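You operate a simulated robot arm through the tools that you are given. There is no shell and no other tool. Be economical: measure what you need, move in short steps, check, and stop when the job is done.

You run a simulated robot arm. Do the job below in one go: nothing can be reset, and whatever is moved stays where it is left.

JOB
Latch the open bottle in the steel ring and pump 4 shots of water into it.
Fine: swing the spout back over the drip tray.
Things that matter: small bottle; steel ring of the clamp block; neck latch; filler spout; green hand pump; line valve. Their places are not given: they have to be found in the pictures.

The check looks at the end state, three seconds after you hand in, the way a careful person would. Anything else that was tipped, shoved, dropped, spilled or broken makes it a failure.

ROBOT AND FRAMES
A 6-joint arm with a two-finger parallel gripper, fixed in place. Base frame: the origin is at the foot of the arm, x ahead of it, y to its left, z up; the work surface is at about z = 0.85. Units: m, rad, N and s.
With the tool pointing down near the work surface it reaches from about 0.26 to 0.68 m from the base axis. Its first joint turns from -1.152 to 1.152 rad. Payload 2.9 kg.
Tool frame: the origin (TCP) lies between the finger pads and is the grasp point; the fingertips stand 0.03 m ahead of it; z points along the fingers, y is the line along which they close. The gripper opens to 0.11 m. The fingers are 0.02 m wide and 0.01 m thick; the gripper's body (0.048 by 0.112 m) begins 0.055 m behind the TCP.
Orientation is that of the tool frame in the base frame, as a unit quaternion [w, x, y, z]. With the fingers straight down and closing along the base's y, the tool's x points along the base's -x, its y along +y and its z along -z.

CONTROLS
- The arm moves only by the tool move_arm. Its argument "commands" is one flat list of numbers, 7 for each row, row after row: the closure in counts, from 0 (fully open) to 255 (shut), then the shift along the base's x, y, z in m, then the turn, a rotation vector about the base's x, y, z in rad. In form: [fingers, x, y, z, rx, ry, rz, fingers, x, y, z, rx, ry, rz, ...]. A call has 1 to 8 rows; each row is the pose to reach, as a shift and turn from the pose commanded when the call began. A row lasts 0.2 s, in which the tool goes at most 0.05 m and 0.15 rad; a call with a longer step from one row to the next is refused whole, and so is a gripper value outside its range. Where a pose cannot be reached the arm comes as near as it can. A force on the tool above 40 N (or 10 N above the force at the start of the call, whichever is more), or a blocked arm, ends the call early, and 0.2 s more pass. The fingers move at their own pace (about 0.108 m/s each) and stop on an object; they squeeze with about 44 N. The grip force told is the motor's: it shows also when the fingers shut on nothing. Time passes only in rows, and 0.2 s behind the last, so rows that repeat a pose let the fingers close. The reply holds the time, the measured pose of the TCP, the force on the tool along the base axes, the opening and the grip force, in the units named above and with some noise, and new pictures: "show" is both (left out), scene, wrist or none.
- Cameras (640 x 400 px; columns grow to the right, rows downward): "scene" is fixed at [0.0726, 0.4238, 1.4021]; the picture's right is [-0.83, -0.55, 0.00], its down [-0.22, 0.33, -0.92] and it looks along [0.50, -0.77, -0.40] (base axes); focal length 311 px, centre (320, 200). "wrist" rides on the gripper at [-0.036, 0, -0.057] in the tool frame; the picture's right is [0.00, -1.00, 0.00], its down [0.97, 0.00, -0.24] and it looks along [0.24, 0.00, 0.97] (tool axes); focal length 218 px, centre (320, 200).
- point_at(camera, pixels): for up to 12 pixels [column, row] of the newest picture of that camera ("zoom" is the newest enlarged one), the place [x, y, z] in the base frame of the surface seen there, good to about 0.003 m. The clock stands still meanwhile.
- close_up(camera, box): a new picture of the part [left, top, right, bottom] of that camera's present view, enlarged. The clock stands still meanwhile.
- job_done(): hands the job in; it is judged then, once.

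Keep the steps short. Do not move on a guess: measure, check each grasp and each placing, and mend mistakes. In all there are 80 turns and 150 pictures (those below and enlarged ones count). Leave the gripper open and the arm clear of the work at the hand-in unless told otherwise, and finish with a single line.

The tools are called after "Call:" as a command line: name --argument value ..., lists and objects as JSON in quotes. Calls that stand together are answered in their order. move_arm: Moves the arm, as the interface text tells. Its arguments: {"type":"object","properties":{"commands":{"type":"array","items":{"type":"number"}},"show":{"type":"string","enum":["both","scene","wrist","none"]}},"required":["commands"]} The other tools are called the same way: point_at (camera, pixels) gives the place of the surface under pixels of a picture; close_up (camera, box) takes an enlarged picture of a part of a camera's view; job_done () hands the job in.

At the start:

```text
t: 0.0
position: [0.3024, -0.2445, 1.2886]
orientation: [0.001, 0.0, 1.0, 0.0]
contact_force: [0.2, 0.0, -0.2]
width: 0.11
grasp_force: 0.0
```

scene: 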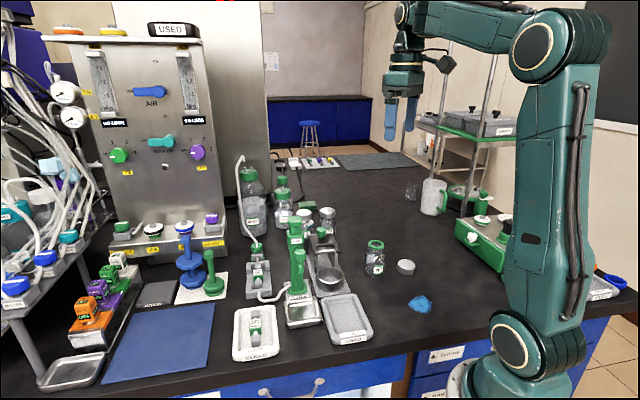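
wrist: 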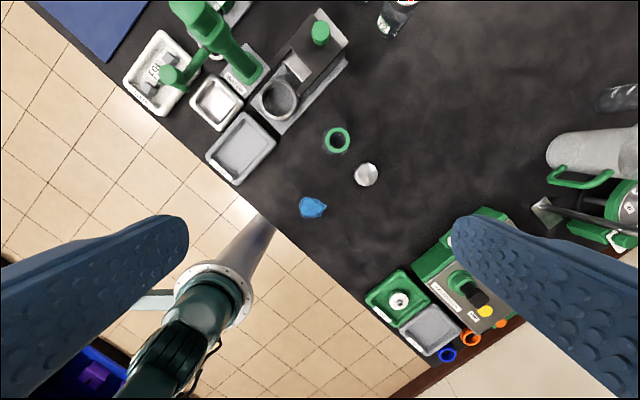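

I see the open bottle (scene ~375,258), clamp block with steel ring (~325,270) and the green pump (~297,260). I look closer.

Call:
close_up --camera "scene" --box '[220, 190, 420, 370]'

Call:
close_up --camera "wrist" --box '[110, 0, 390, 200]'

Call:
close_up --camera "scene" --box '[270, 200, 360, 330]'

```text
2.22 times, centred on (320, 280) of scene
```

zoom: 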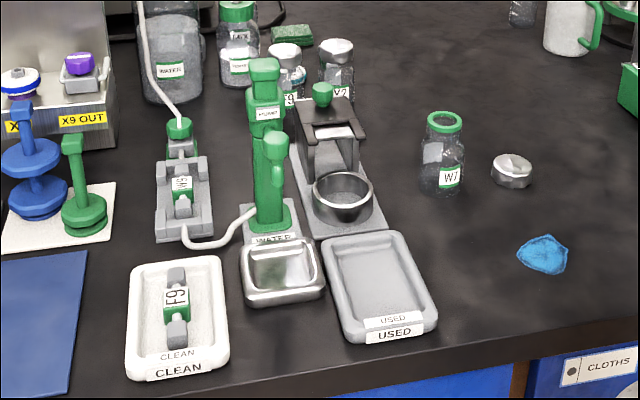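

```text
2.00 times, centred on (250, 100) of wrist
```

zoom: 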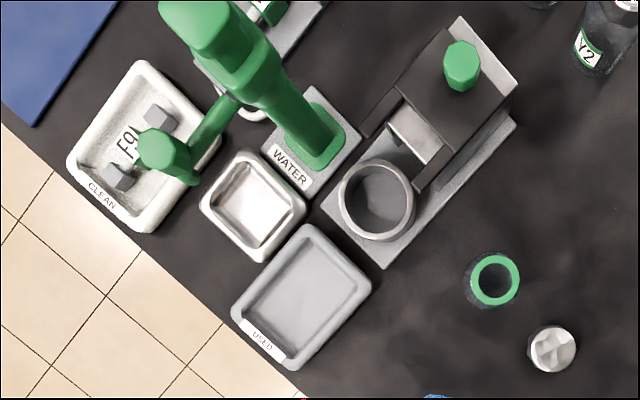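

```text
3.08 times, centred on (315, 265) of scene
```

zoom: 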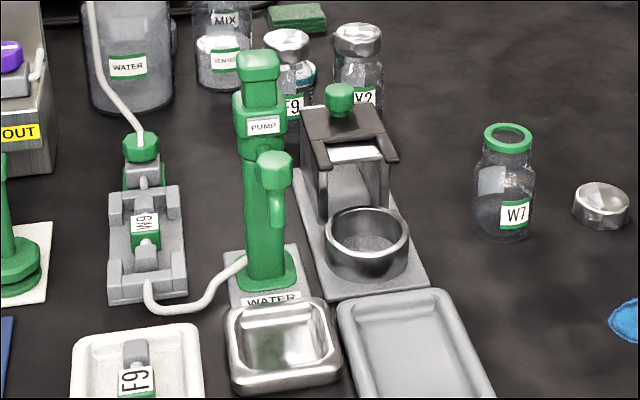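

I need a closer look at the line from the water bottle to the pump, the latch, and the panel.

Call:
close_up --camera "scene" --box '[235, 230, 285, 310]'

Call:
close_up --camera "scene" --box '[80, 10, 240, 110]'

Call:
close_up --camera "scene" --box '[100, 110, 260, 220]'

Call:
close_up --camera "wrist" --box '[160, 0, 360, 125]'

```text
5.00 times, centred on (260, 270) of scene
```

zoom: 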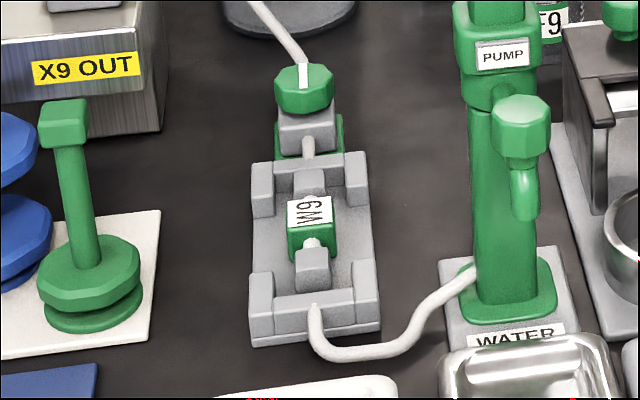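

```text
4.00 times, centred on (160, 60) of scene
```

zoom: 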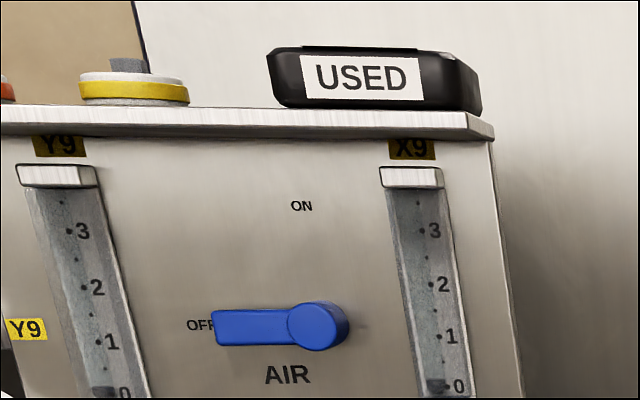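

```text
3.64 times, centred on (180, 165) of scene
```

zoom: 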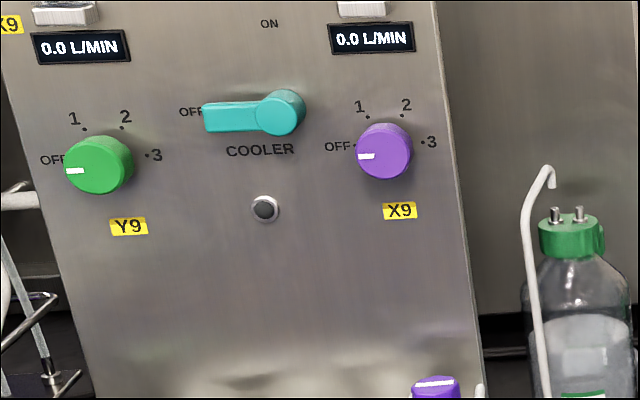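

```text
3.20 times, centred on (260, 62) of wrist
```

zoom: 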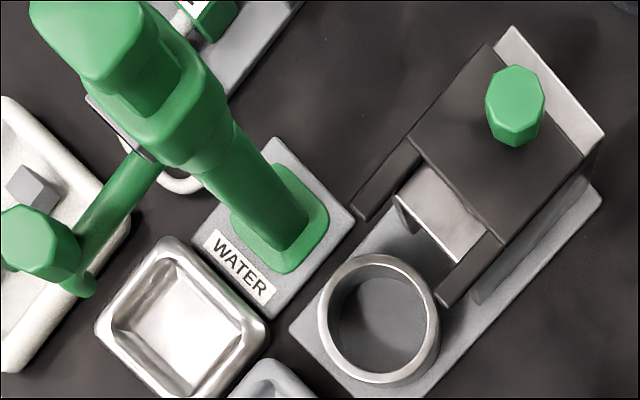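

Measuring the key parts in the scene view.

Call:
point_at --camera "scene" --pixels '[[375, 243], [375, 262], [370, 275], [325, 271], [314, 279], [343, 279], [326, 290], [320, 233], [314, 246], [336, 246], [332, 228], [345, 292]]'

Call:
point_at --camera "wrist" --pixels '[[320, 30], [280, 100], [262, 97], [300, 103], [279, 77], [293, 77], [284, 124], [172, 76], [195, 12], [327, 140], [347, 138], [216, 103]]'

Call:
close_up --camera "scene" --box '[275, 200, 355, 300]'

```text
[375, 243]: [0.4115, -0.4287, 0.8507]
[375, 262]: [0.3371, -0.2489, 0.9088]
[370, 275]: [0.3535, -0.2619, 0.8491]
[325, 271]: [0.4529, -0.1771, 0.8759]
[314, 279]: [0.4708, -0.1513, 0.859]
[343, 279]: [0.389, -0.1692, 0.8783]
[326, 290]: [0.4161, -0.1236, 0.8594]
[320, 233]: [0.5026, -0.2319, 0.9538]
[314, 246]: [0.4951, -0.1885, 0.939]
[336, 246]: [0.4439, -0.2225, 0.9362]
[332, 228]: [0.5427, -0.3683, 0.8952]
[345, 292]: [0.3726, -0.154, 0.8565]
```

```text
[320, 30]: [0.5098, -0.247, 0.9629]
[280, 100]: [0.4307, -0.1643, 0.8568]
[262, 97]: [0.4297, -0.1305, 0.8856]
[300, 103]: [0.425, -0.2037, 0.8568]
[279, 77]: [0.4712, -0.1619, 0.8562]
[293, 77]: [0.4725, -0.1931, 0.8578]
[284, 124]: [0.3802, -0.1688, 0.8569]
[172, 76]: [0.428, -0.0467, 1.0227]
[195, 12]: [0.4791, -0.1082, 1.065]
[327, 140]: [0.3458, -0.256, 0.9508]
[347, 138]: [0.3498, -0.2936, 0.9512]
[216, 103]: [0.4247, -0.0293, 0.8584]
```

```text
4.00 times, centred on (315, 250) of scene
```

zoom: 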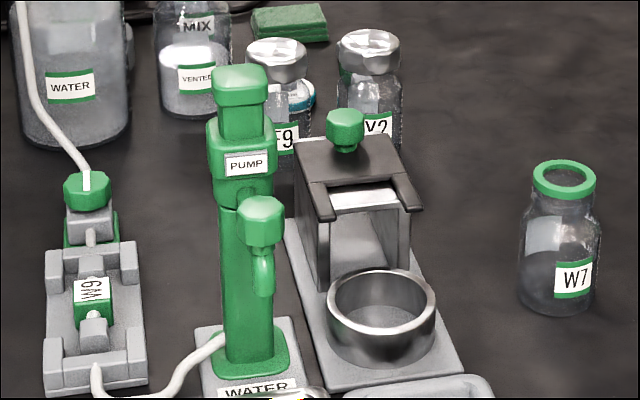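

Moving to a vantage over the clamp and pump, well above everything (highest about 1.07).

Call:
move_arm --commands '[0, 0.042, 0.019, -0.01, 0, 0, 0, 0, 0.084, 0.038, -0.02, 0, 0, 0, 0, 0.126, 0.057, -0.03, 0, 0, 0, 0, 0.168, 0.075, -0.04, 0, 0, 0, 0, 0.168, 0.075, -0.04, 0, 0, 0]' --show "wrist"

Call:
close_up --camera "wrist" --box '[160, 50, 480, 250]'

```text
t: 1.2
position: [0.4684, -0.1685, 1.246]
orientation: [0.0, 0.0, 1.0, 0.0]
contact_force: [0.3, -0.1, 0.3]
width: 0.11
grasp_force: 0.1
```

wrist: 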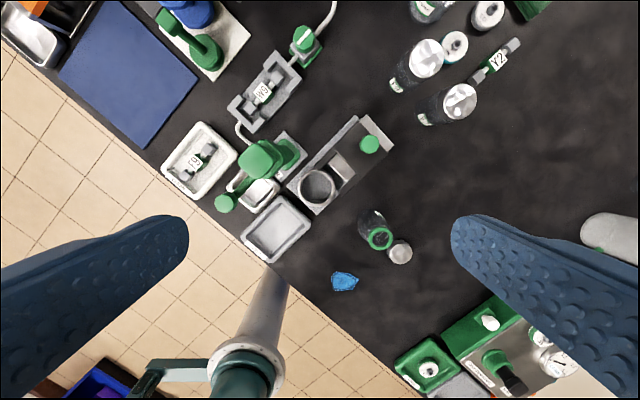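

```text
2.00 times, centred on (320, 150) of wrist
```

zoom: 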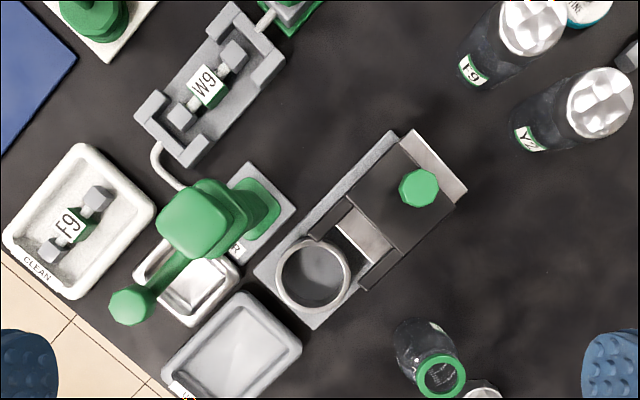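

Call:
close_up --camera "wrist" --box '[265, 15, 345, 65]'

Call:
close_up --camera "wrist" --box '[205, 125, 325, 225]'

Call:
close_up --camera "wrist" --box '[280, 110, 408, 220]'

Call:
point_at --camera "zoom" --pixels '[[437, 160], [330, 138], [440, 168], [540, 70], [200, 390], [140, 335], [255, 370], [200, 300], [370, 260], [330, 310]]'

```text
8.00 times, centred on (305, 40) of wrist
```

zoom: 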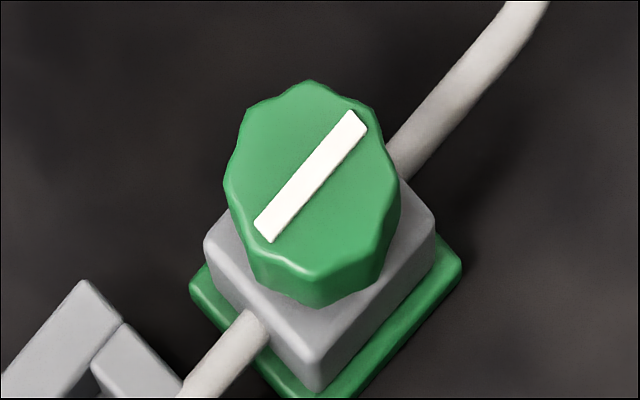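

```text
4.00 times, centred on (265, 175) of wrist
```

zoom: 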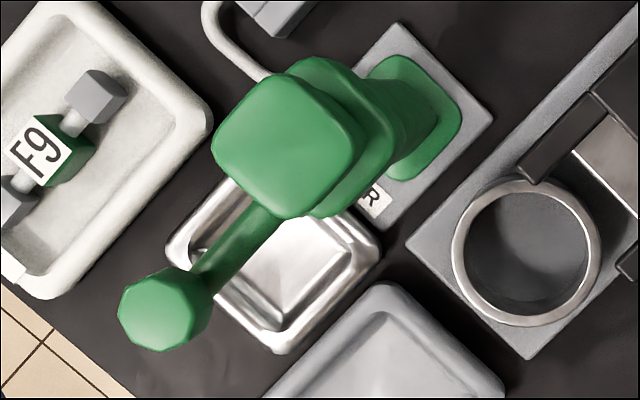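

```text
3.64 times, centred on (344, 165) of wrist
```

zoom: 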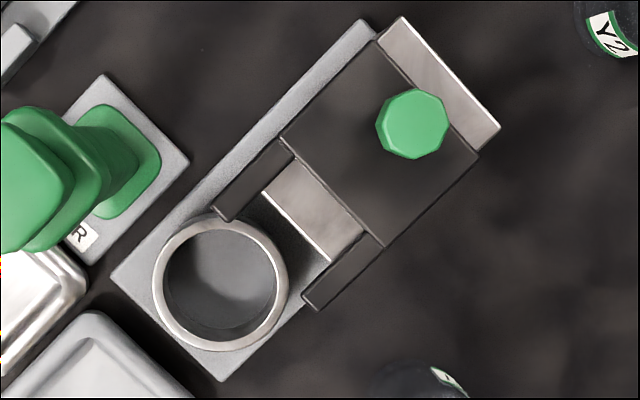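

```text
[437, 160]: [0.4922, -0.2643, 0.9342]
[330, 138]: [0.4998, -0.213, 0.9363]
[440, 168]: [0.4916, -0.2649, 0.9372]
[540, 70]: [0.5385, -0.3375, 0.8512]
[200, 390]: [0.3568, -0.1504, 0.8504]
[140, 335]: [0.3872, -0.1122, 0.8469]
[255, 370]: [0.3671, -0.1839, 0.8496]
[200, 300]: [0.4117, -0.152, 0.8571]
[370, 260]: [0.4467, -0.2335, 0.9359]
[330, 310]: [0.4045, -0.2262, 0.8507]
```

The valve stripe lies along the hose: open, as far as the picture shows. Now measuring ring, latch knob, fork, spout, pump.

Call:
point_at --camera "zoom" --pixels '[[412, 115], [158, 285], [283, 288], [215, 224], [220, 345], [225, 270], [222, 215], [310, 305], [222, 377], [115, 280], [362, 22], [320, 150]]'

Call:
point_at --camera "wrist" --pixels '[[224, 204], [241, 188], [258, 158], [270, 153], [285, 150], [259, 193], [379, 239], [370, 236], [391, 238], [399, 252], [264, 186], [305, 36]]'

Call:
close_up --camera "scene" --box '[275, 205, 325, 305]'

Call:
point_at --camera "zoom" --pixels '[[300, 60], [290, 120], [340, 165], [345, 200], [330, 250], [290, 250], [300, 40], [352, 220]]'

```text
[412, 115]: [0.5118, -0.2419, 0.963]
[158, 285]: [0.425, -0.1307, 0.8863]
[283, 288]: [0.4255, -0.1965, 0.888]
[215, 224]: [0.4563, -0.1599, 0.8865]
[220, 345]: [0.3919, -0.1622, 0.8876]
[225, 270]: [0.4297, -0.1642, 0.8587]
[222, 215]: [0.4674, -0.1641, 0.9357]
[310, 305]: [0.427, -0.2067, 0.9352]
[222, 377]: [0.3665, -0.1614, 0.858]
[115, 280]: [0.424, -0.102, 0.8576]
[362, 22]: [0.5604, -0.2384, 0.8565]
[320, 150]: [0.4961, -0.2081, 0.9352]
```

```text
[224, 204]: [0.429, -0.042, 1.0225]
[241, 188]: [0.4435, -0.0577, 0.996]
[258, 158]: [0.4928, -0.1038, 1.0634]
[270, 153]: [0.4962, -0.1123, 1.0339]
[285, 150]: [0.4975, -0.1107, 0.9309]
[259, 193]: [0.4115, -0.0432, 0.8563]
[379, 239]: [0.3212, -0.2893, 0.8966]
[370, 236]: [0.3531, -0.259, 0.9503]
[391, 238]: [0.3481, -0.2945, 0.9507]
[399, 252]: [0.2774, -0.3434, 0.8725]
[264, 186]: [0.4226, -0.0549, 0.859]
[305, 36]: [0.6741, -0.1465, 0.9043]
```

```text
4.00 times, centred on (300, 255) of scene
```

zoom: 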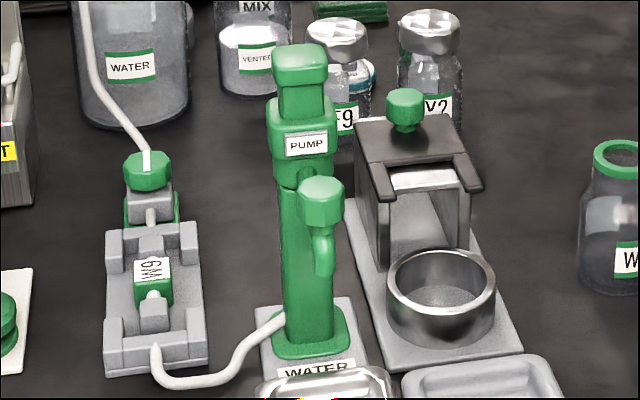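

```text
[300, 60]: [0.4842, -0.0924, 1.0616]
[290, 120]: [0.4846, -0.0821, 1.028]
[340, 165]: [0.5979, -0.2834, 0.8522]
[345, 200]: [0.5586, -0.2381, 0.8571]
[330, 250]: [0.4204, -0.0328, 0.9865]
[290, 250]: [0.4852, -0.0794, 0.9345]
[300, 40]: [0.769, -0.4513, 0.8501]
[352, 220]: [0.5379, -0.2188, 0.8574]
```

Bottle centre about (0.348,-0.276), rim at 0.951; ring centre (0.425,-0.1635), top 0.887, floor 0.858. The block's axis runs at -42°. Turning the gripper -0.733 rad so the fingers close across that axis and moving over the bottle.

Call:
move_arm --commands '[0, -0.025, -0.021, -0.03, 0, 0, -0.147, 0, -0.05, -0.042, -0.06, 0, 0, -0.293, 0, -0.075, -0.063, -0.09, 0, 0, -0.44, 0, -0.1, -0.085, -0.12, 0, 0, -0.587, 0, -0.122, -0.107, -0.15, 0, 0, -0.733, 0, -0.122, -0.107, -0.15, 0, 0, -0.733]'

Call:
close_up --camera "wrist" --box '[200, 120, 440, 270]'

```text
t: 2.6
position: [0.3464, -0.2785, 1.0984]
orientation: [0.001, 0.359, 0.933, 0.0]
contact_force: [-0.9, 0.2, -0.5]
width: 0.1099
grasp_force: 0.0
```

scene: 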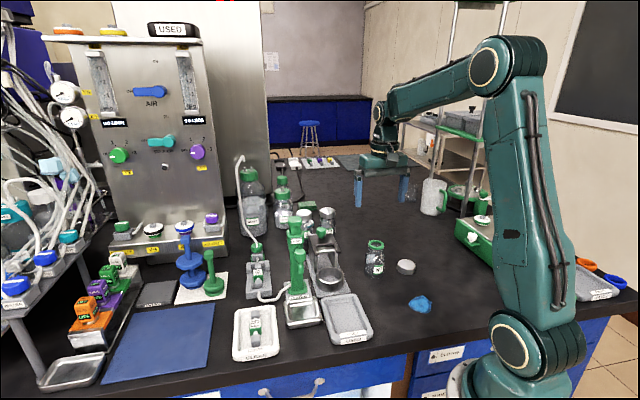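
wrist: 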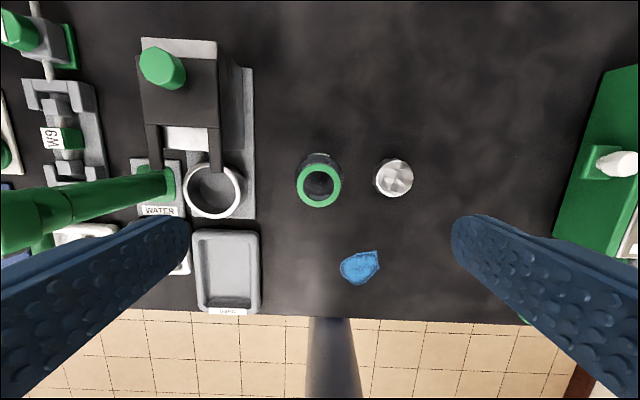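

```text
2.67 times, centred on (320, 195) of wrist
```

zoom: 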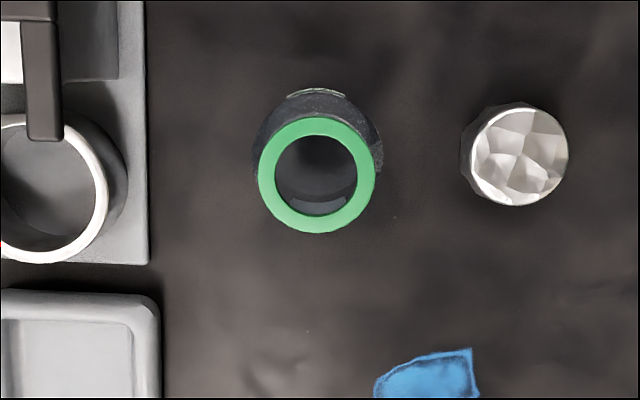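

Image axes line up with the block. Measuring rim edges and ring edges.

Call:
point_at --camera "zoom" --pixels '[[262, 176], [371, 176], [316, 121], [316, 228], [256, 140], [380, 150]]'

Call:
point_at --camera "wrist" --pixels '[[186, 190], [243, 190], [215, 166], [215, 216], [163, 65], [150, 130], [215, 150], [186, 128], [186, 150], [213, 188]]'

Call:
close_up --camera "scene" --box '[345, 230, 405, 285]'

Call:
point_at --camera "zoom" --pixels '[[230, 180], [410, 180], [320, 200], [320, 330], [320, 90], [320, 130]]'

```text
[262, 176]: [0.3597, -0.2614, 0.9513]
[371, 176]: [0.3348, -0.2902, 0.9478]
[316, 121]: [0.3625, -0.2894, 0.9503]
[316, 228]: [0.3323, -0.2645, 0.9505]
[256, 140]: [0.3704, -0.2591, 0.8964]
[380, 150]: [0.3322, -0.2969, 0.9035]
```

```text
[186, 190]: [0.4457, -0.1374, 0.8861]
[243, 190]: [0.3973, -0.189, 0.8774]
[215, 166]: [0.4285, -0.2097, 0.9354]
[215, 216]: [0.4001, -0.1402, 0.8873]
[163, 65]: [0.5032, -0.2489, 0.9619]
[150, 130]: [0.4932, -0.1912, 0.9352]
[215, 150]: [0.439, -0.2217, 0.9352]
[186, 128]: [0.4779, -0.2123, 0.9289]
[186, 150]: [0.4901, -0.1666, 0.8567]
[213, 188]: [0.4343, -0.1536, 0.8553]
```

```text
7.27 times, centred on (375, 258) of scene
```

zoom: 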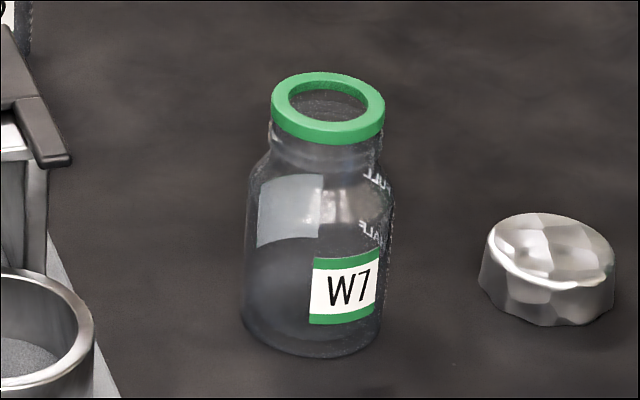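

```text
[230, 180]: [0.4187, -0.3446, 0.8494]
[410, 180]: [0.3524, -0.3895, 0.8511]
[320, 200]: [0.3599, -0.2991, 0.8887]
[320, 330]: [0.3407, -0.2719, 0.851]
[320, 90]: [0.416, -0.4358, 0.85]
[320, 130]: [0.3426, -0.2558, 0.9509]
```

Centre (0.347,-0.277) lies under the tool. Narrowing the fingers to about 0.08 m and lowering to TCP z≈0.913, so the tips stay above the ring when placed.

Call:
move_arm --commands '[70, 0, 0, -0.045, 0, 0, 0, 70, 0, 0, -0.09, 0, 0, 0, 70, 0, 0, -0.135, 0, 0, 0, 70, 0, 0, -0.165, 0, 0, 0, 70, 0, 0, -0.185, 0, 0, 0, 70, 0, 0, -0.185, 0, 0, 0]'

```text
t: 4.0
position: [0.3463, -0.2771, 0.9117]
orientation: [0.0, 0.358, 0.934, 0.0]
contact_force: [-0.1, 0.7, -0.9]
width: 0.0798
grasp_force: 0.1
```

scene: 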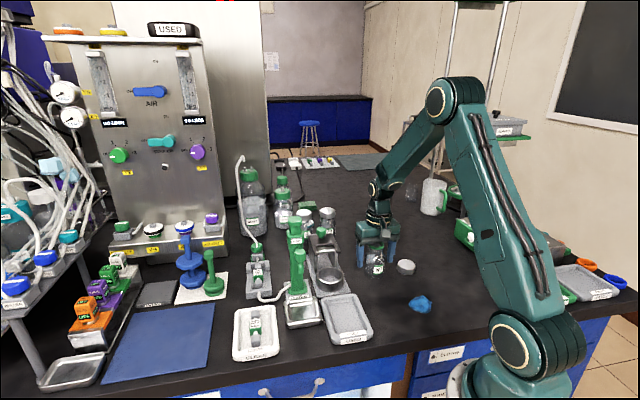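
wrist: 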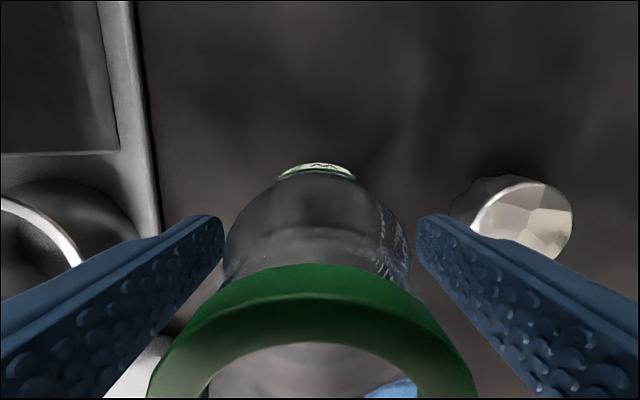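

Centred between fingers. Closing.

Call:
move_arm --commands '[140, 0, 0, 0, 0, 0, 0, 255, 0, 0, 0, 0, 0, 0, 255, 0, 0, 0, 0, 0, 0, 255, 0, 0, 0, 0, 0, 0]' --show "wrist"

```text
t: 5.0
position: [0.3456, -0.2758, 0.9129]
orientation: [0.001, 0.358, 0.934, 0.0]
contact_force: [0.2, 0.2, -0.7]
width: 0.055
grasp_force: 43.6
```

wrist: 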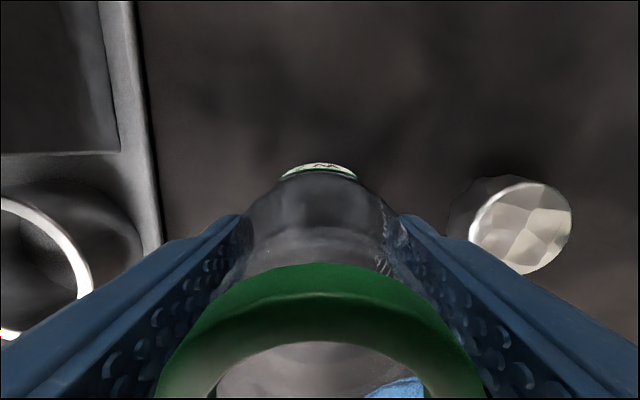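

Bottle held (0.055 m). Lifting 0.10 and carrying it over the ring (shift 0.077, 0.113).

Call:
move_arm --commands '[255, 0, 0, 0.03, 0, 0, 0, 255, 0, 0, 0.07, 0, 0, 0, 255, 0, 0, 0.1, 0, 0, 0, 255, 0.02, 0.029, 0.1, 0, 0, 0, 255, 0.04, 0.058, 0.1, 0, 0, 0, 255, 0.06, 0.088, 0.1, 0, 0, 0, 255, 0.077, 0.113, 0.1, 0, 0, 0, 255, 0.077, 0.113, 0.1, 0, 0, 0]'

Call:
close_up --camera "scene" --box '[275, 200, 375, 310]'

```text
t: 6.8
position: [0.4253, -0.1635, 1.0125]
orientation: [0.0, 0.357, 0.934, 0.0]
contact_force: [0.4, -0.1, -0.9]
width: 0.0549
grasp_force: 43.8
```

scene: 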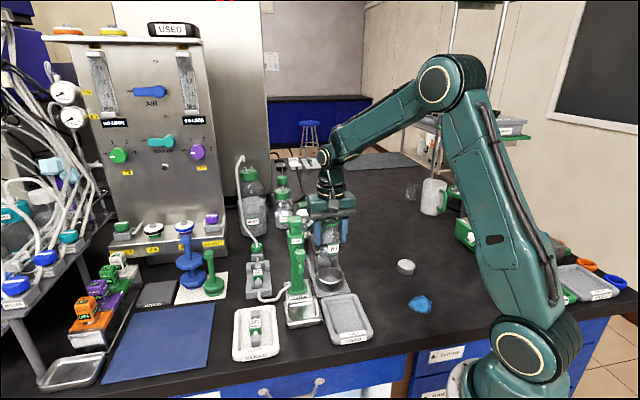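
wrist: 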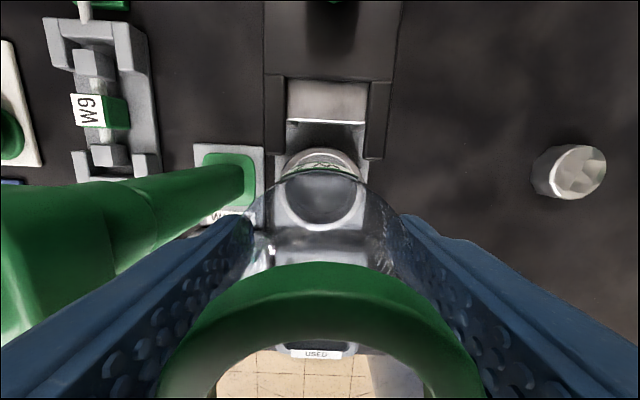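

```text
3.64 times, centred on (325, 255) of scene
```

zoom: 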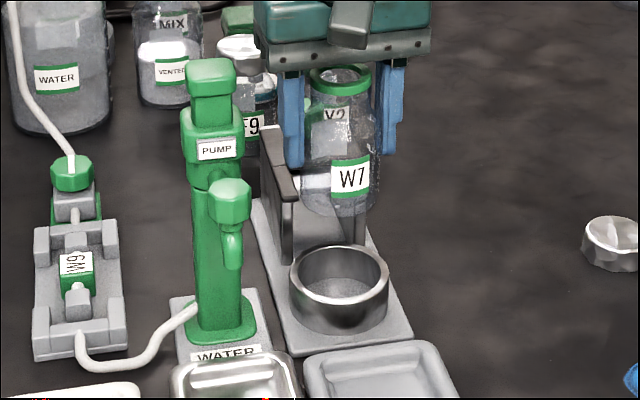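

Bottle is above the ring, aligned in both views. Lowering 0.06 first.

Call:
move_arm --commands '[255, 0, 0, -0.03, 0, 0, 0, 255, 0, 0, -0.055, 0, 0, 0, 255, 0, 0, -0.06, 0, 0, 0]' --show "none"

Call:
close_up --camera "scene" --box '[275, 200, 375, 310]'

Call:
close_up --camera "wrist" --box '[0, 0, 640, 400]'

```text
t: 7.6
position: [0.4256, -0.1643, 0.9519]
orientation: [0.0, 0.359, 0.934, 0.0]
contact_force: [0.4, -0.6, -0.9]
width: 0.0548
grasp_force: 43.8
```

```text
3.64 times, centred on (325, 255) of scene
```

zoom: 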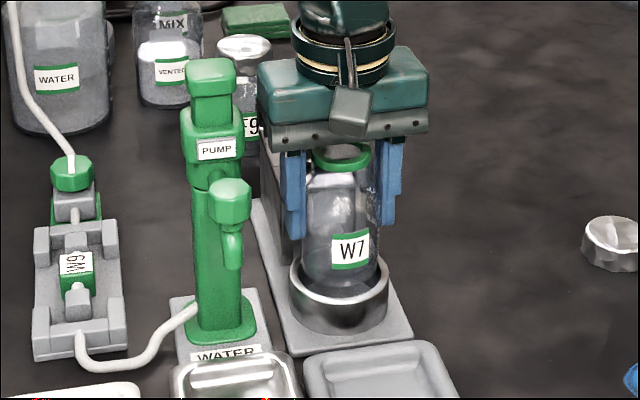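

```text
1.00 times, centred on (320, 200) of wrist
```

zoom: 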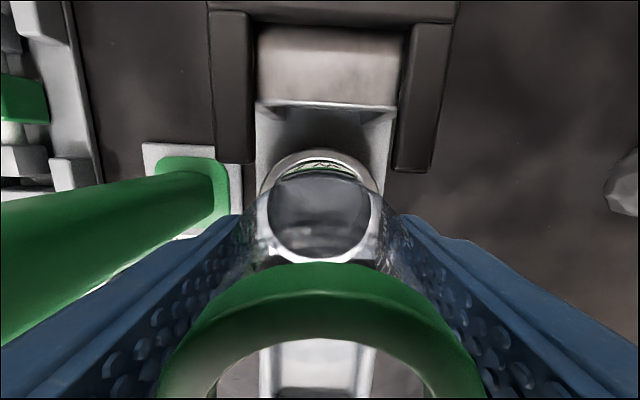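

The bottle's bottom is entering the ring cleanly. Lowering the last 0.03 in small steps.

Call:
move_arm --commands '[255, 0, 0, -0.01, 0, 0, 0, 255, 0, 0, -0.02, 0, 0, 0, 255, 0, 0, -0.027, 0, 0, 0, 255, 0, 0, -0.0305, 0, 0, 0, 255, 0, 0, -0.0305, 0, 0, 0]' --show "none"

Call:
close_up --camera "scene" --box '[275, 200, 375, 310]'

```text
t: 8.8
position: [0.4248, -0.1646, 0.9224]
orientation: [-0.001, 0.358, 0.934, 0.0]
contact_force: [0.2, -0.6, -0.6]
width: 0.0548
grasp_force: 44.6
```

```text
3.64 times, centred on (325, 255) of scene
```

zoom: 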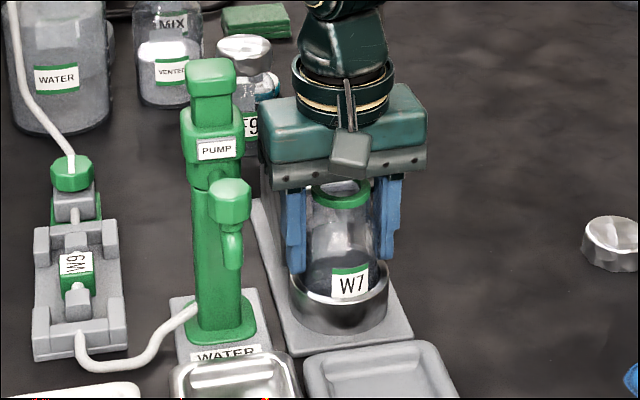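

No contact yet; creeping down 1 mm at a time up to 3 mm.

Call:
move_arm --commands '[255, 0, 0, -0.001, 0, 0, 0, 255, 0, 0, -0.002, 0, 0, 0, 255, 0, 0, -0.003, 0, 0, 0]' --show "none"

```text
t: 9.6
position: [0.4242, -0.1648, 0.9201]
orientation: [0.001, 0.359, 0.933, 0.0]
contact_force: [-2.3, 0.0, 5.8]
width: 0.0549
grasp_force: 43.5
```

Gentle contact (5.8 N): the bottle sits. Opening to about 0.075 and lifting away.

Call:
move_arm --commands '[80, 0, 0, 0, 0, 0, 0, 80, 0, 0, 0, 0, 0, 0, 80, 0, 0, 0.04, 0, 0, 0, 80, 0, 0, 0.085, 0, 0, 0, 80, 0, 0, 0.13, 0, 0, 0, 80, 0, 0, 0.175, 0, 0, 0, 80, 0, 0, 0.2, 0, 0, 0]'

Call:
close_up --camera "scene" --box '[275, 200, 375, 310]'

Call:
close_up --camera "wrist" --box '[200, 70, 440, 220]'

```text
t: 11.2
position: [0.4233, -0.1639, 1.1206]
orientation: [-0.001, 0.358, 0.934, 0.0]
contact_force: [-0.1, 0.0, -0.2]
width: 0.0756
grasp_force: 0.1
```

scene: 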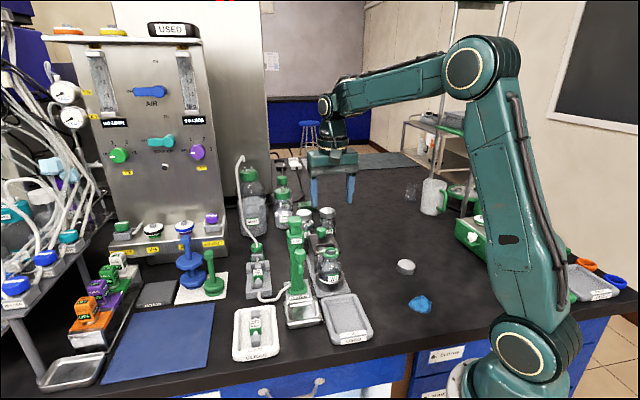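
wrist: 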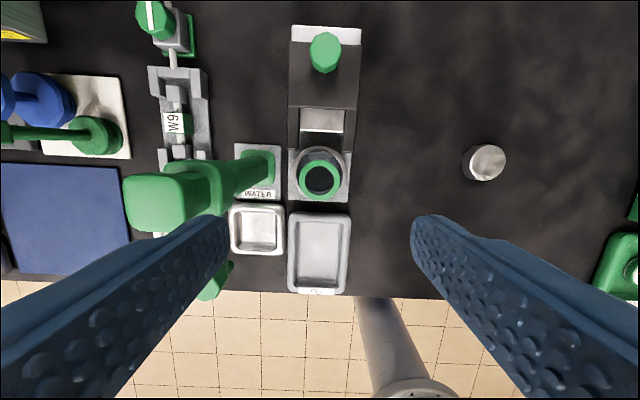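

```text
3.64 times, centred on (325, 255) of scene
```

zoom: 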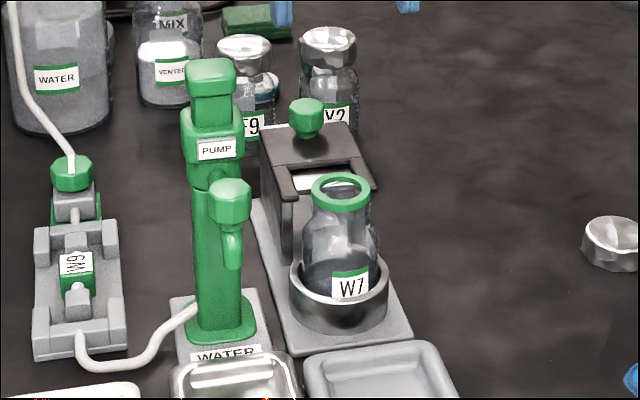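

```text
2.67 times, centred on (320, 145) of wrist
```

zoom: 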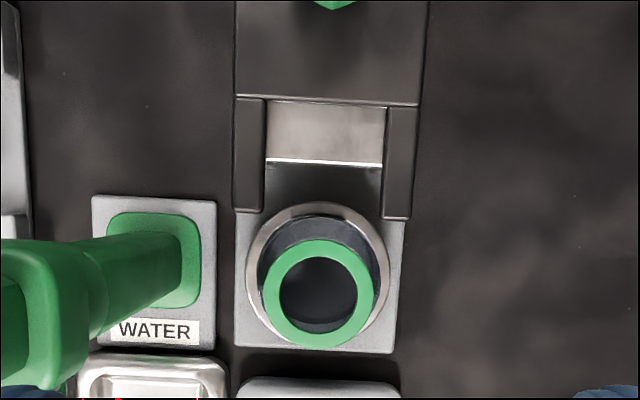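

Bottle stands upright in the ring. Now the latch knob (wrist 325,52): measuring it precisely.

Call:
close_up --camera "wrist" --box '[270, 15, 382, 85]'

Call:
point_at --camera "zoom" --pixels '[[316, 160], [230, 160], [404, 160], [316, 110], [316, 280], [320, 350], [200, 300], [440, 300]]'

Call:
point_at --camera "wrist" --pixels '[[302, 175], [338, 175], [320, 160], [320, 196], [322, 130], [322, 112], [300, 108], [343, 108]]'

```text
5.71 times, centred on (326, 50) of wrist
```

zoom: 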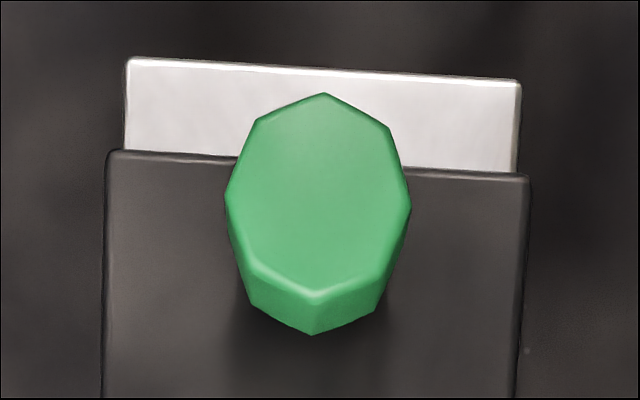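

```text
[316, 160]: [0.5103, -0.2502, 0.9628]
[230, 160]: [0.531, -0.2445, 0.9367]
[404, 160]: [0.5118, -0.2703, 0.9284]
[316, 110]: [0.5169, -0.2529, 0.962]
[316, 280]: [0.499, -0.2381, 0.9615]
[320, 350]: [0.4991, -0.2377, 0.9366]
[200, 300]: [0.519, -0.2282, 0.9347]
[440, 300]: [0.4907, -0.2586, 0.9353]
```

```text
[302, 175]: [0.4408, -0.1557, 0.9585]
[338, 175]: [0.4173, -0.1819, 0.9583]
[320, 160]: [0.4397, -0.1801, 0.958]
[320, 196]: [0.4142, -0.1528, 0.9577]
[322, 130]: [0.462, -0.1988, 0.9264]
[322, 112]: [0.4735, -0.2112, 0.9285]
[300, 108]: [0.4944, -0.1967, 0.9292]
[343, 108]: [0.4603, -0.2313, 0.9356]
```

Knob centre (0.508,-0.2455), top 0.963, plate 0.936. Moving over it and down to TCP z≈0.973 (tips just above the plate).

Call:
move_arm --commands '[80, 0.028, -0.027, 0, 0, 0, 0, 80, 0.056, -0.054, 0, 0, 0, 0, 80, 0.0835, -0.0815, 0, 0, 0, 0, 80, 0.0835, -0.0815, -0.045, 0, 0, 0, 80, 0.0835, -0.0815, -0.09, 0, 0, 0, 80, 0.0835, -0.0815, -0.13, 0, 0, 0, 80, 0.0835, -0.0815, -0.147, 0, 0, 0, 80, 0.0835, -0.0815, -0.147, 0, 0, 0]'

Call:
close_up --camera "scene" --box '[275, 190, 375, 300]'

```text
t: 13.0
position: [0.5058, -0.2456, 0.9738]
orientation: [0.001, 0.359, 0.933, 0.0]
contact_force: [1.0, -0.5, 0.0]
width: 0.0753
grasp_force: 0.0
```

scene: 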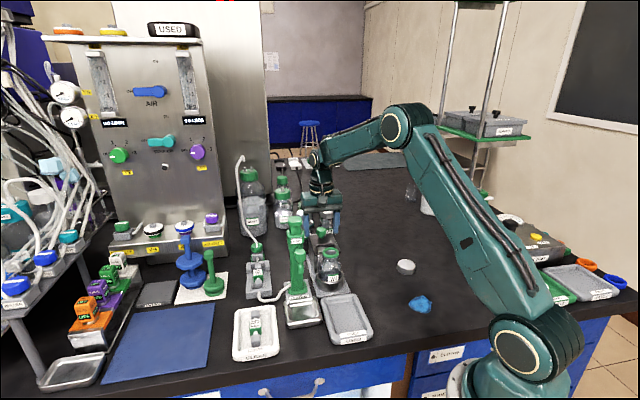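
wrist: 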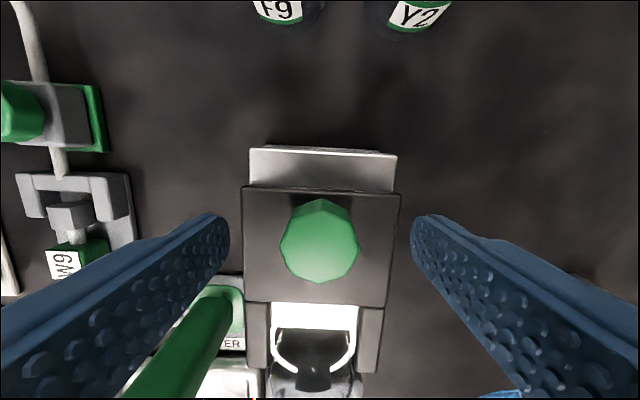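

```text
3.64 times, centred on (325, 245) of scene
```

zoom: 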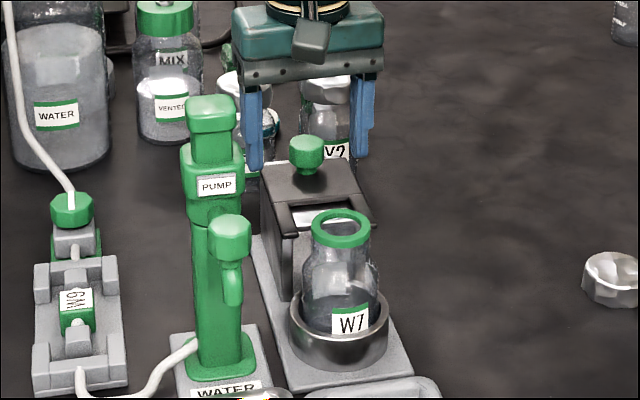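

The knob is centred sideways but about 5 mm further along the axis; shifting and closing on it.

Call:
move_arm --commands '[80, 0.0037, -0.0033, 0, 0, 0, 0, 140, 0.0037, -0.0033, 0, 0, 0, 0, 255, 0.0037, -0.0033, 0, 0, 0, 0, 255, 0.0037, -0.0033, 0, 0, 0, 0, 255, 0.0037, -0.0033, 0, 0, 0, 0]' --show "wrist"

```text
t: 14.2
position: [0.511, -0.25, 0.973]
orientation: [0.0, 0.358, 0.934, 0.001]
contact_force: [-0.9, -0.5, -1.8]
width: 0.0278
grasp_force: 45.0
```

wrist: 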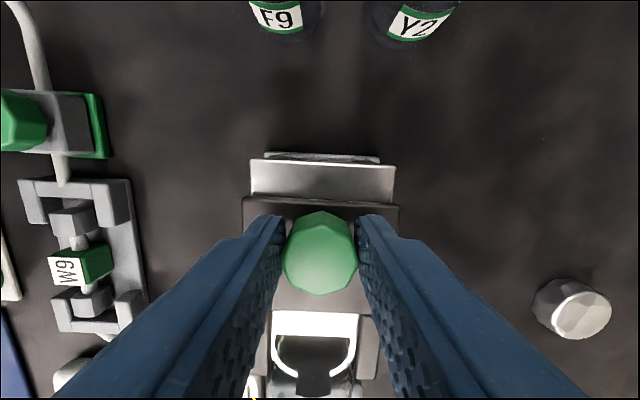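

Knob held (0.028 m). Sliding toward the ring in 8 mm steps, 0.024 first.

Call:
move_arm --commands '[255, -0.006, 0.0053, 0, 0, 0, 0, 255, -0.012, 0.0107, 0, 0, 0, 0, 255, -0.0179, 0.016, 0, 0, 0, 0]' --show "wrist"

Call:
close_up --camera "scene" --box '[285, 210, 365, 300]'

```text
t: 15.0
position: [0.4934, -0.2325, 0.9735]
orientation: [0.0, 0.357, 0.934, 0.0]
contact_force: [4.8, 2.1, 10.5]
width: 0.0278
grasp_force: 45.2
```

wrist: 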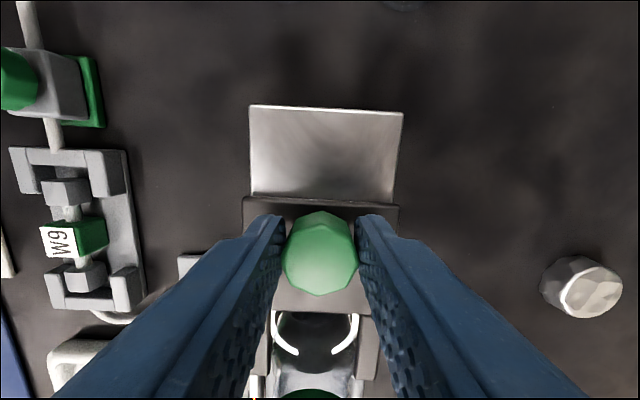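

```text
4.44 times, centred on (325, 255) of scene
```

zoom: 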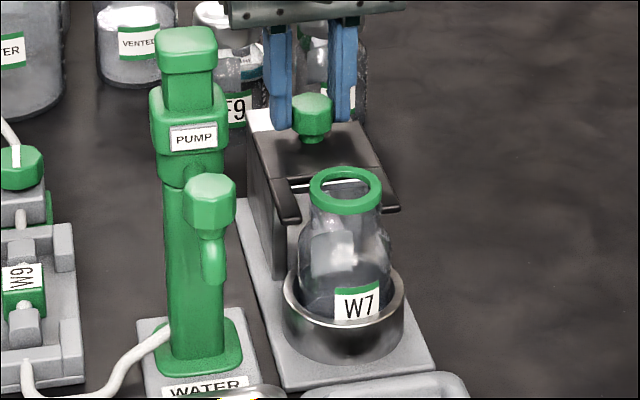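

Plate slides (scene: fork arms now reach around the rim). Modest force. Continuing 0.016.

Call:
move_arm --commands '[255, -0.006, 0.0053, 0, 0, 0, 0, 255, -0.012, 0.0107, 0, 0, 0, 0]' --show "wrist"

Call:
close_up --camera "scene" --box '[285, 210, 365, 300]'

```text
t: 15.6
position: [0.4833, -0.2213, 0.9729]
orientation: [0.002, 0.356, 0.934, 0.0]
contact_force: [12.8, 10.5, 6.6]
width: 0.0277
grasp_force: 44.7
```

wrist: 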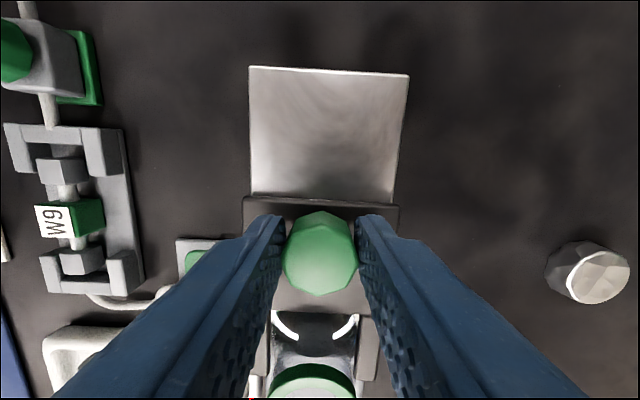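

```text
4.44 times, centred on (325, 255) of scene
```

zoom: 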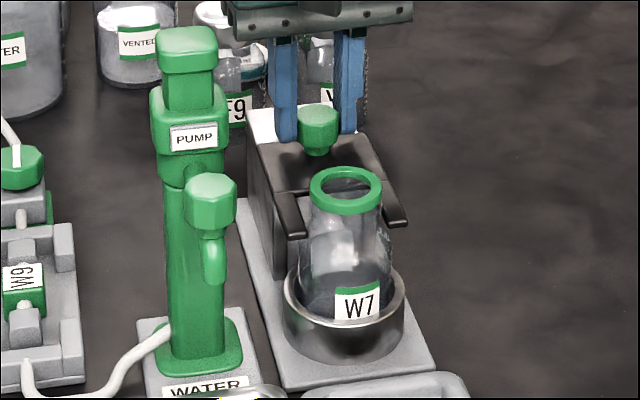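

Side force of 16 N means my line drifts slightly off the rail; easing 1.5 mm across and continuing along a corrected 44° line for 0.012.

Call:
move_arm --commands '[255, 0.001, 0.0011, 0, 0, 0, 0, 255, -0.0033, 0.0053, 0, 0, 0, 0, 255, -0.0076, 0.0094, 0, 0, 0, 0]' --show "wrist"

Call:
close_up --camera "scene" --box '[285, 210, 365, 300]'

```text
t: 16.4
position: [0.4747, -0.2133, 0.9727]
orientation: [0.001, 0.359, 0.933, -0.001]
contact_force: [13.6, -2.2, 17.6]
width: 0.0275
grasp_force: 45.0
```

wrist: 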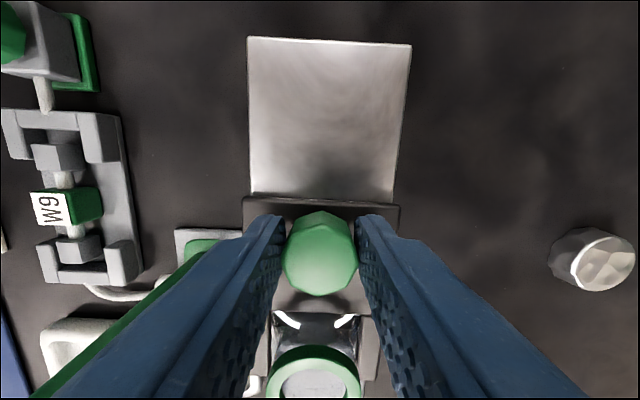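

```text
4.44 times, centred on (325, 255) of scene
```

zoom: 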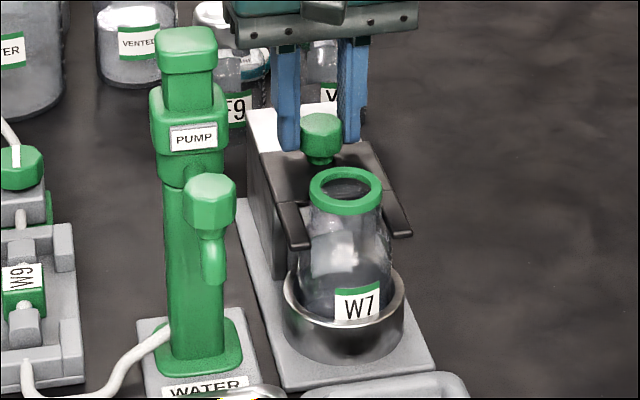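

Still sliding (travel ≈0.052); the notch hasn't reached the neck yet. Easing up 1 mm and going another 0.010.

Call:
move_arm --commands '[255, -0.0029, 0.0033, 0.001, 0, 0, 0, 255, -0.0065, 0.0068, 0.001, 0, 0, 0]' --show "wrist"

Call:
close_up --camera "scene" --box '[285, 210, 365, 300]'

```text
t: 16.9
position: [0.4732, -0.213, 0.9733]
orientation: [0.009, 0.362, 0.932, -0.002]
contact_force: [4.8, -4.9, -6.8]
width: 0.0277
grasp_force: 45.0
stopped in row 2: the force on the tool passed its limit (the readings are from after the stop); the commanded pose is now the measured one
```

wrist: 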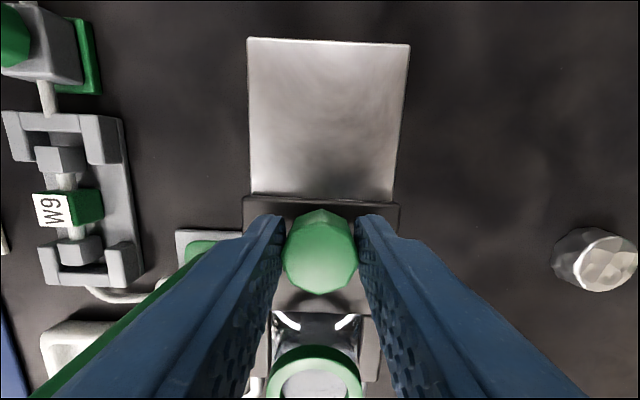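

```text
4.44 times, centred on (325, 255) of scene
```

zoom: 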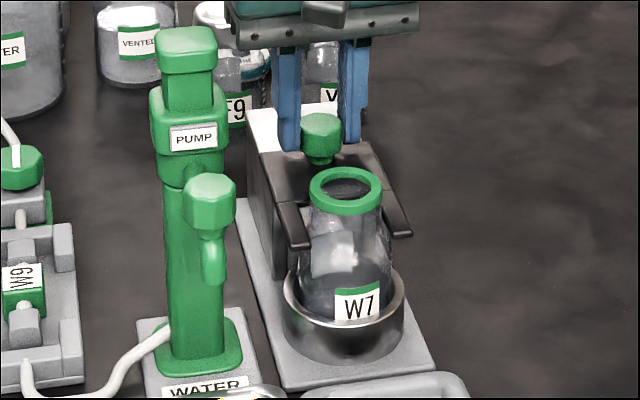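

A firm stop: the end of the slide, apparently. Opening and lifting to inspect.

Call:
move_arm --commands '[150, 0, 0, 0, 0, 0, 0, 110, 0, 0, 0, 0, 0, 0, 110, 0, 0, 0.04, 0, 0, 0, 110, 0, 0, 0.085, 0, 0, 0, 110, 0, 0, 0.13, 0, 0, 0, 110, 0, 0, 0.17, 0, 0, 0]' --show "wrist"

Call:
close_up --camera "scene" --box '[285, 210, 365, 300]'

Call:
close_up --camera "wrist" --box '[240, 130, 400, 300]'

```text
t: 18.3
position: [0.4736, -0.2135, 1.1437]
orientation: [0.007, 0.362, 0.932, -0.002]
contact_force: [0.2, -0.4, -0.3]
width: 0.0627
grasp_force: 0.1
```

wrist: 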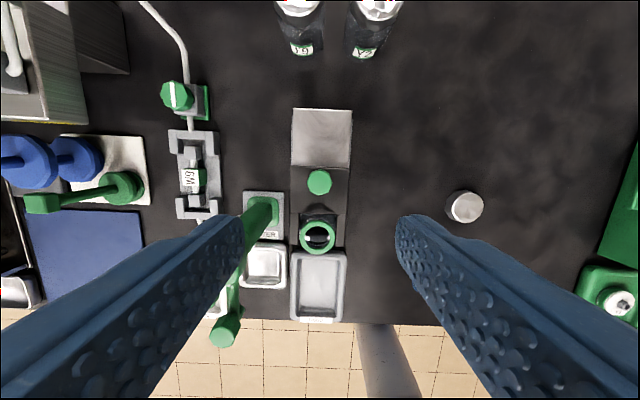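

```text
4.44 times, centred on (325, 255) of scene
```

zoom: 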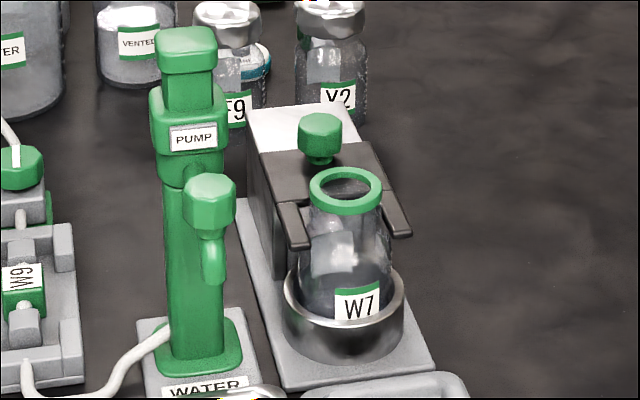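

```text
2.35 times, centred on (320, 215) of wrist
```

zoom: 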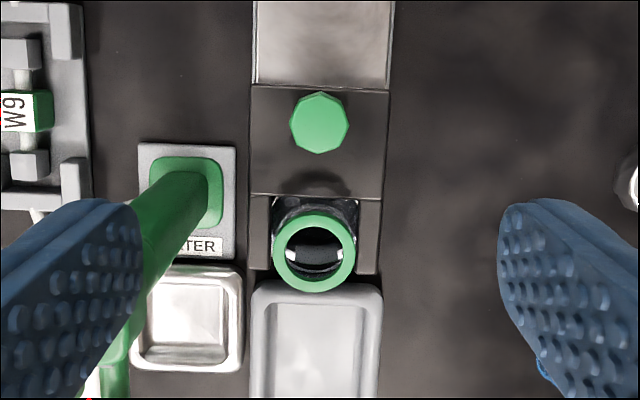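

Call:
point_at --camera "zoom" --pixels '[[258, 268], [370, 272], [318, 193], [285, 193], [275, 250], [355, 250], [318, 215], [318, 285], [320, 122], [320, 205], [318, 60], [318, 100]]'

Call:
close_up --camera "wrist" --box '[285, 190, 355, 260]'

Call:
close_up --camera "scene" --box '[310, 225, 350, 275]'

```text
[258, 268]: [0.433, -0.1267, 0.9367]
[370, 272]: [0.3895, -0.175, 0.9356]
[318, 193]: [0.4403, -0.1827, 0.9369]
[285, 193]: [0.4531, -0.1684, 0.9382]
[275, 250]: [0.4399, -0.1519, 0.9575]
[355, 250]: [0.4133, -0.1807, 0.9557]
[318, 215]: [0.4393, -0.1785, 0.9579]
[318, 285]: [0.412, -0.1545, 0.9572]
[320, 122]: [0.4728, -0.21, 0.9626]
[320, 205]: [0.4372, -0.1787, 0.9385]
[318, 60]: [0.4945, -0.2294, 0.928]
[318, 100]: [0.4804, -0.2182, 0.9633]
```

```text
5.71 times, centred on (320, 225) of wrist
```

zoom: 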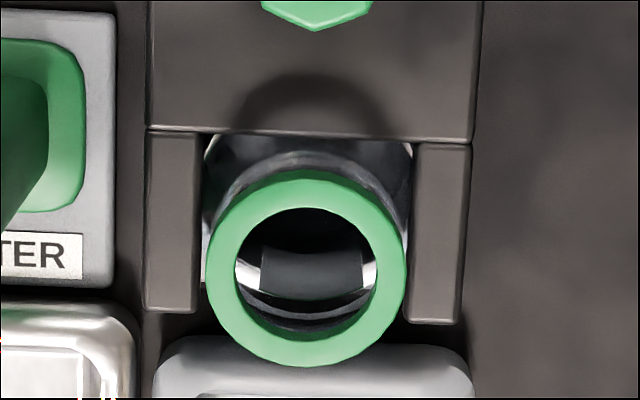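

```text
8.00 times, centred on (330, 250) of scene
```

zoom: 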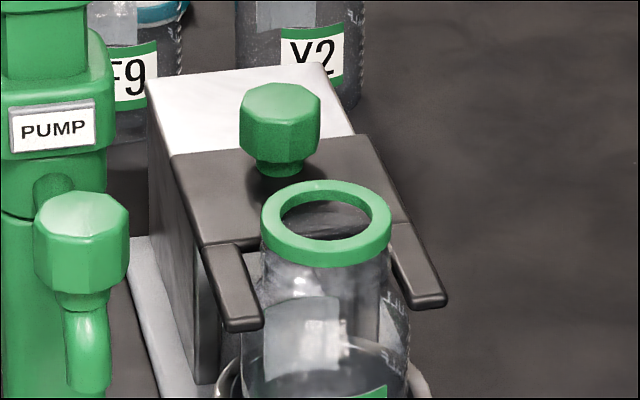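

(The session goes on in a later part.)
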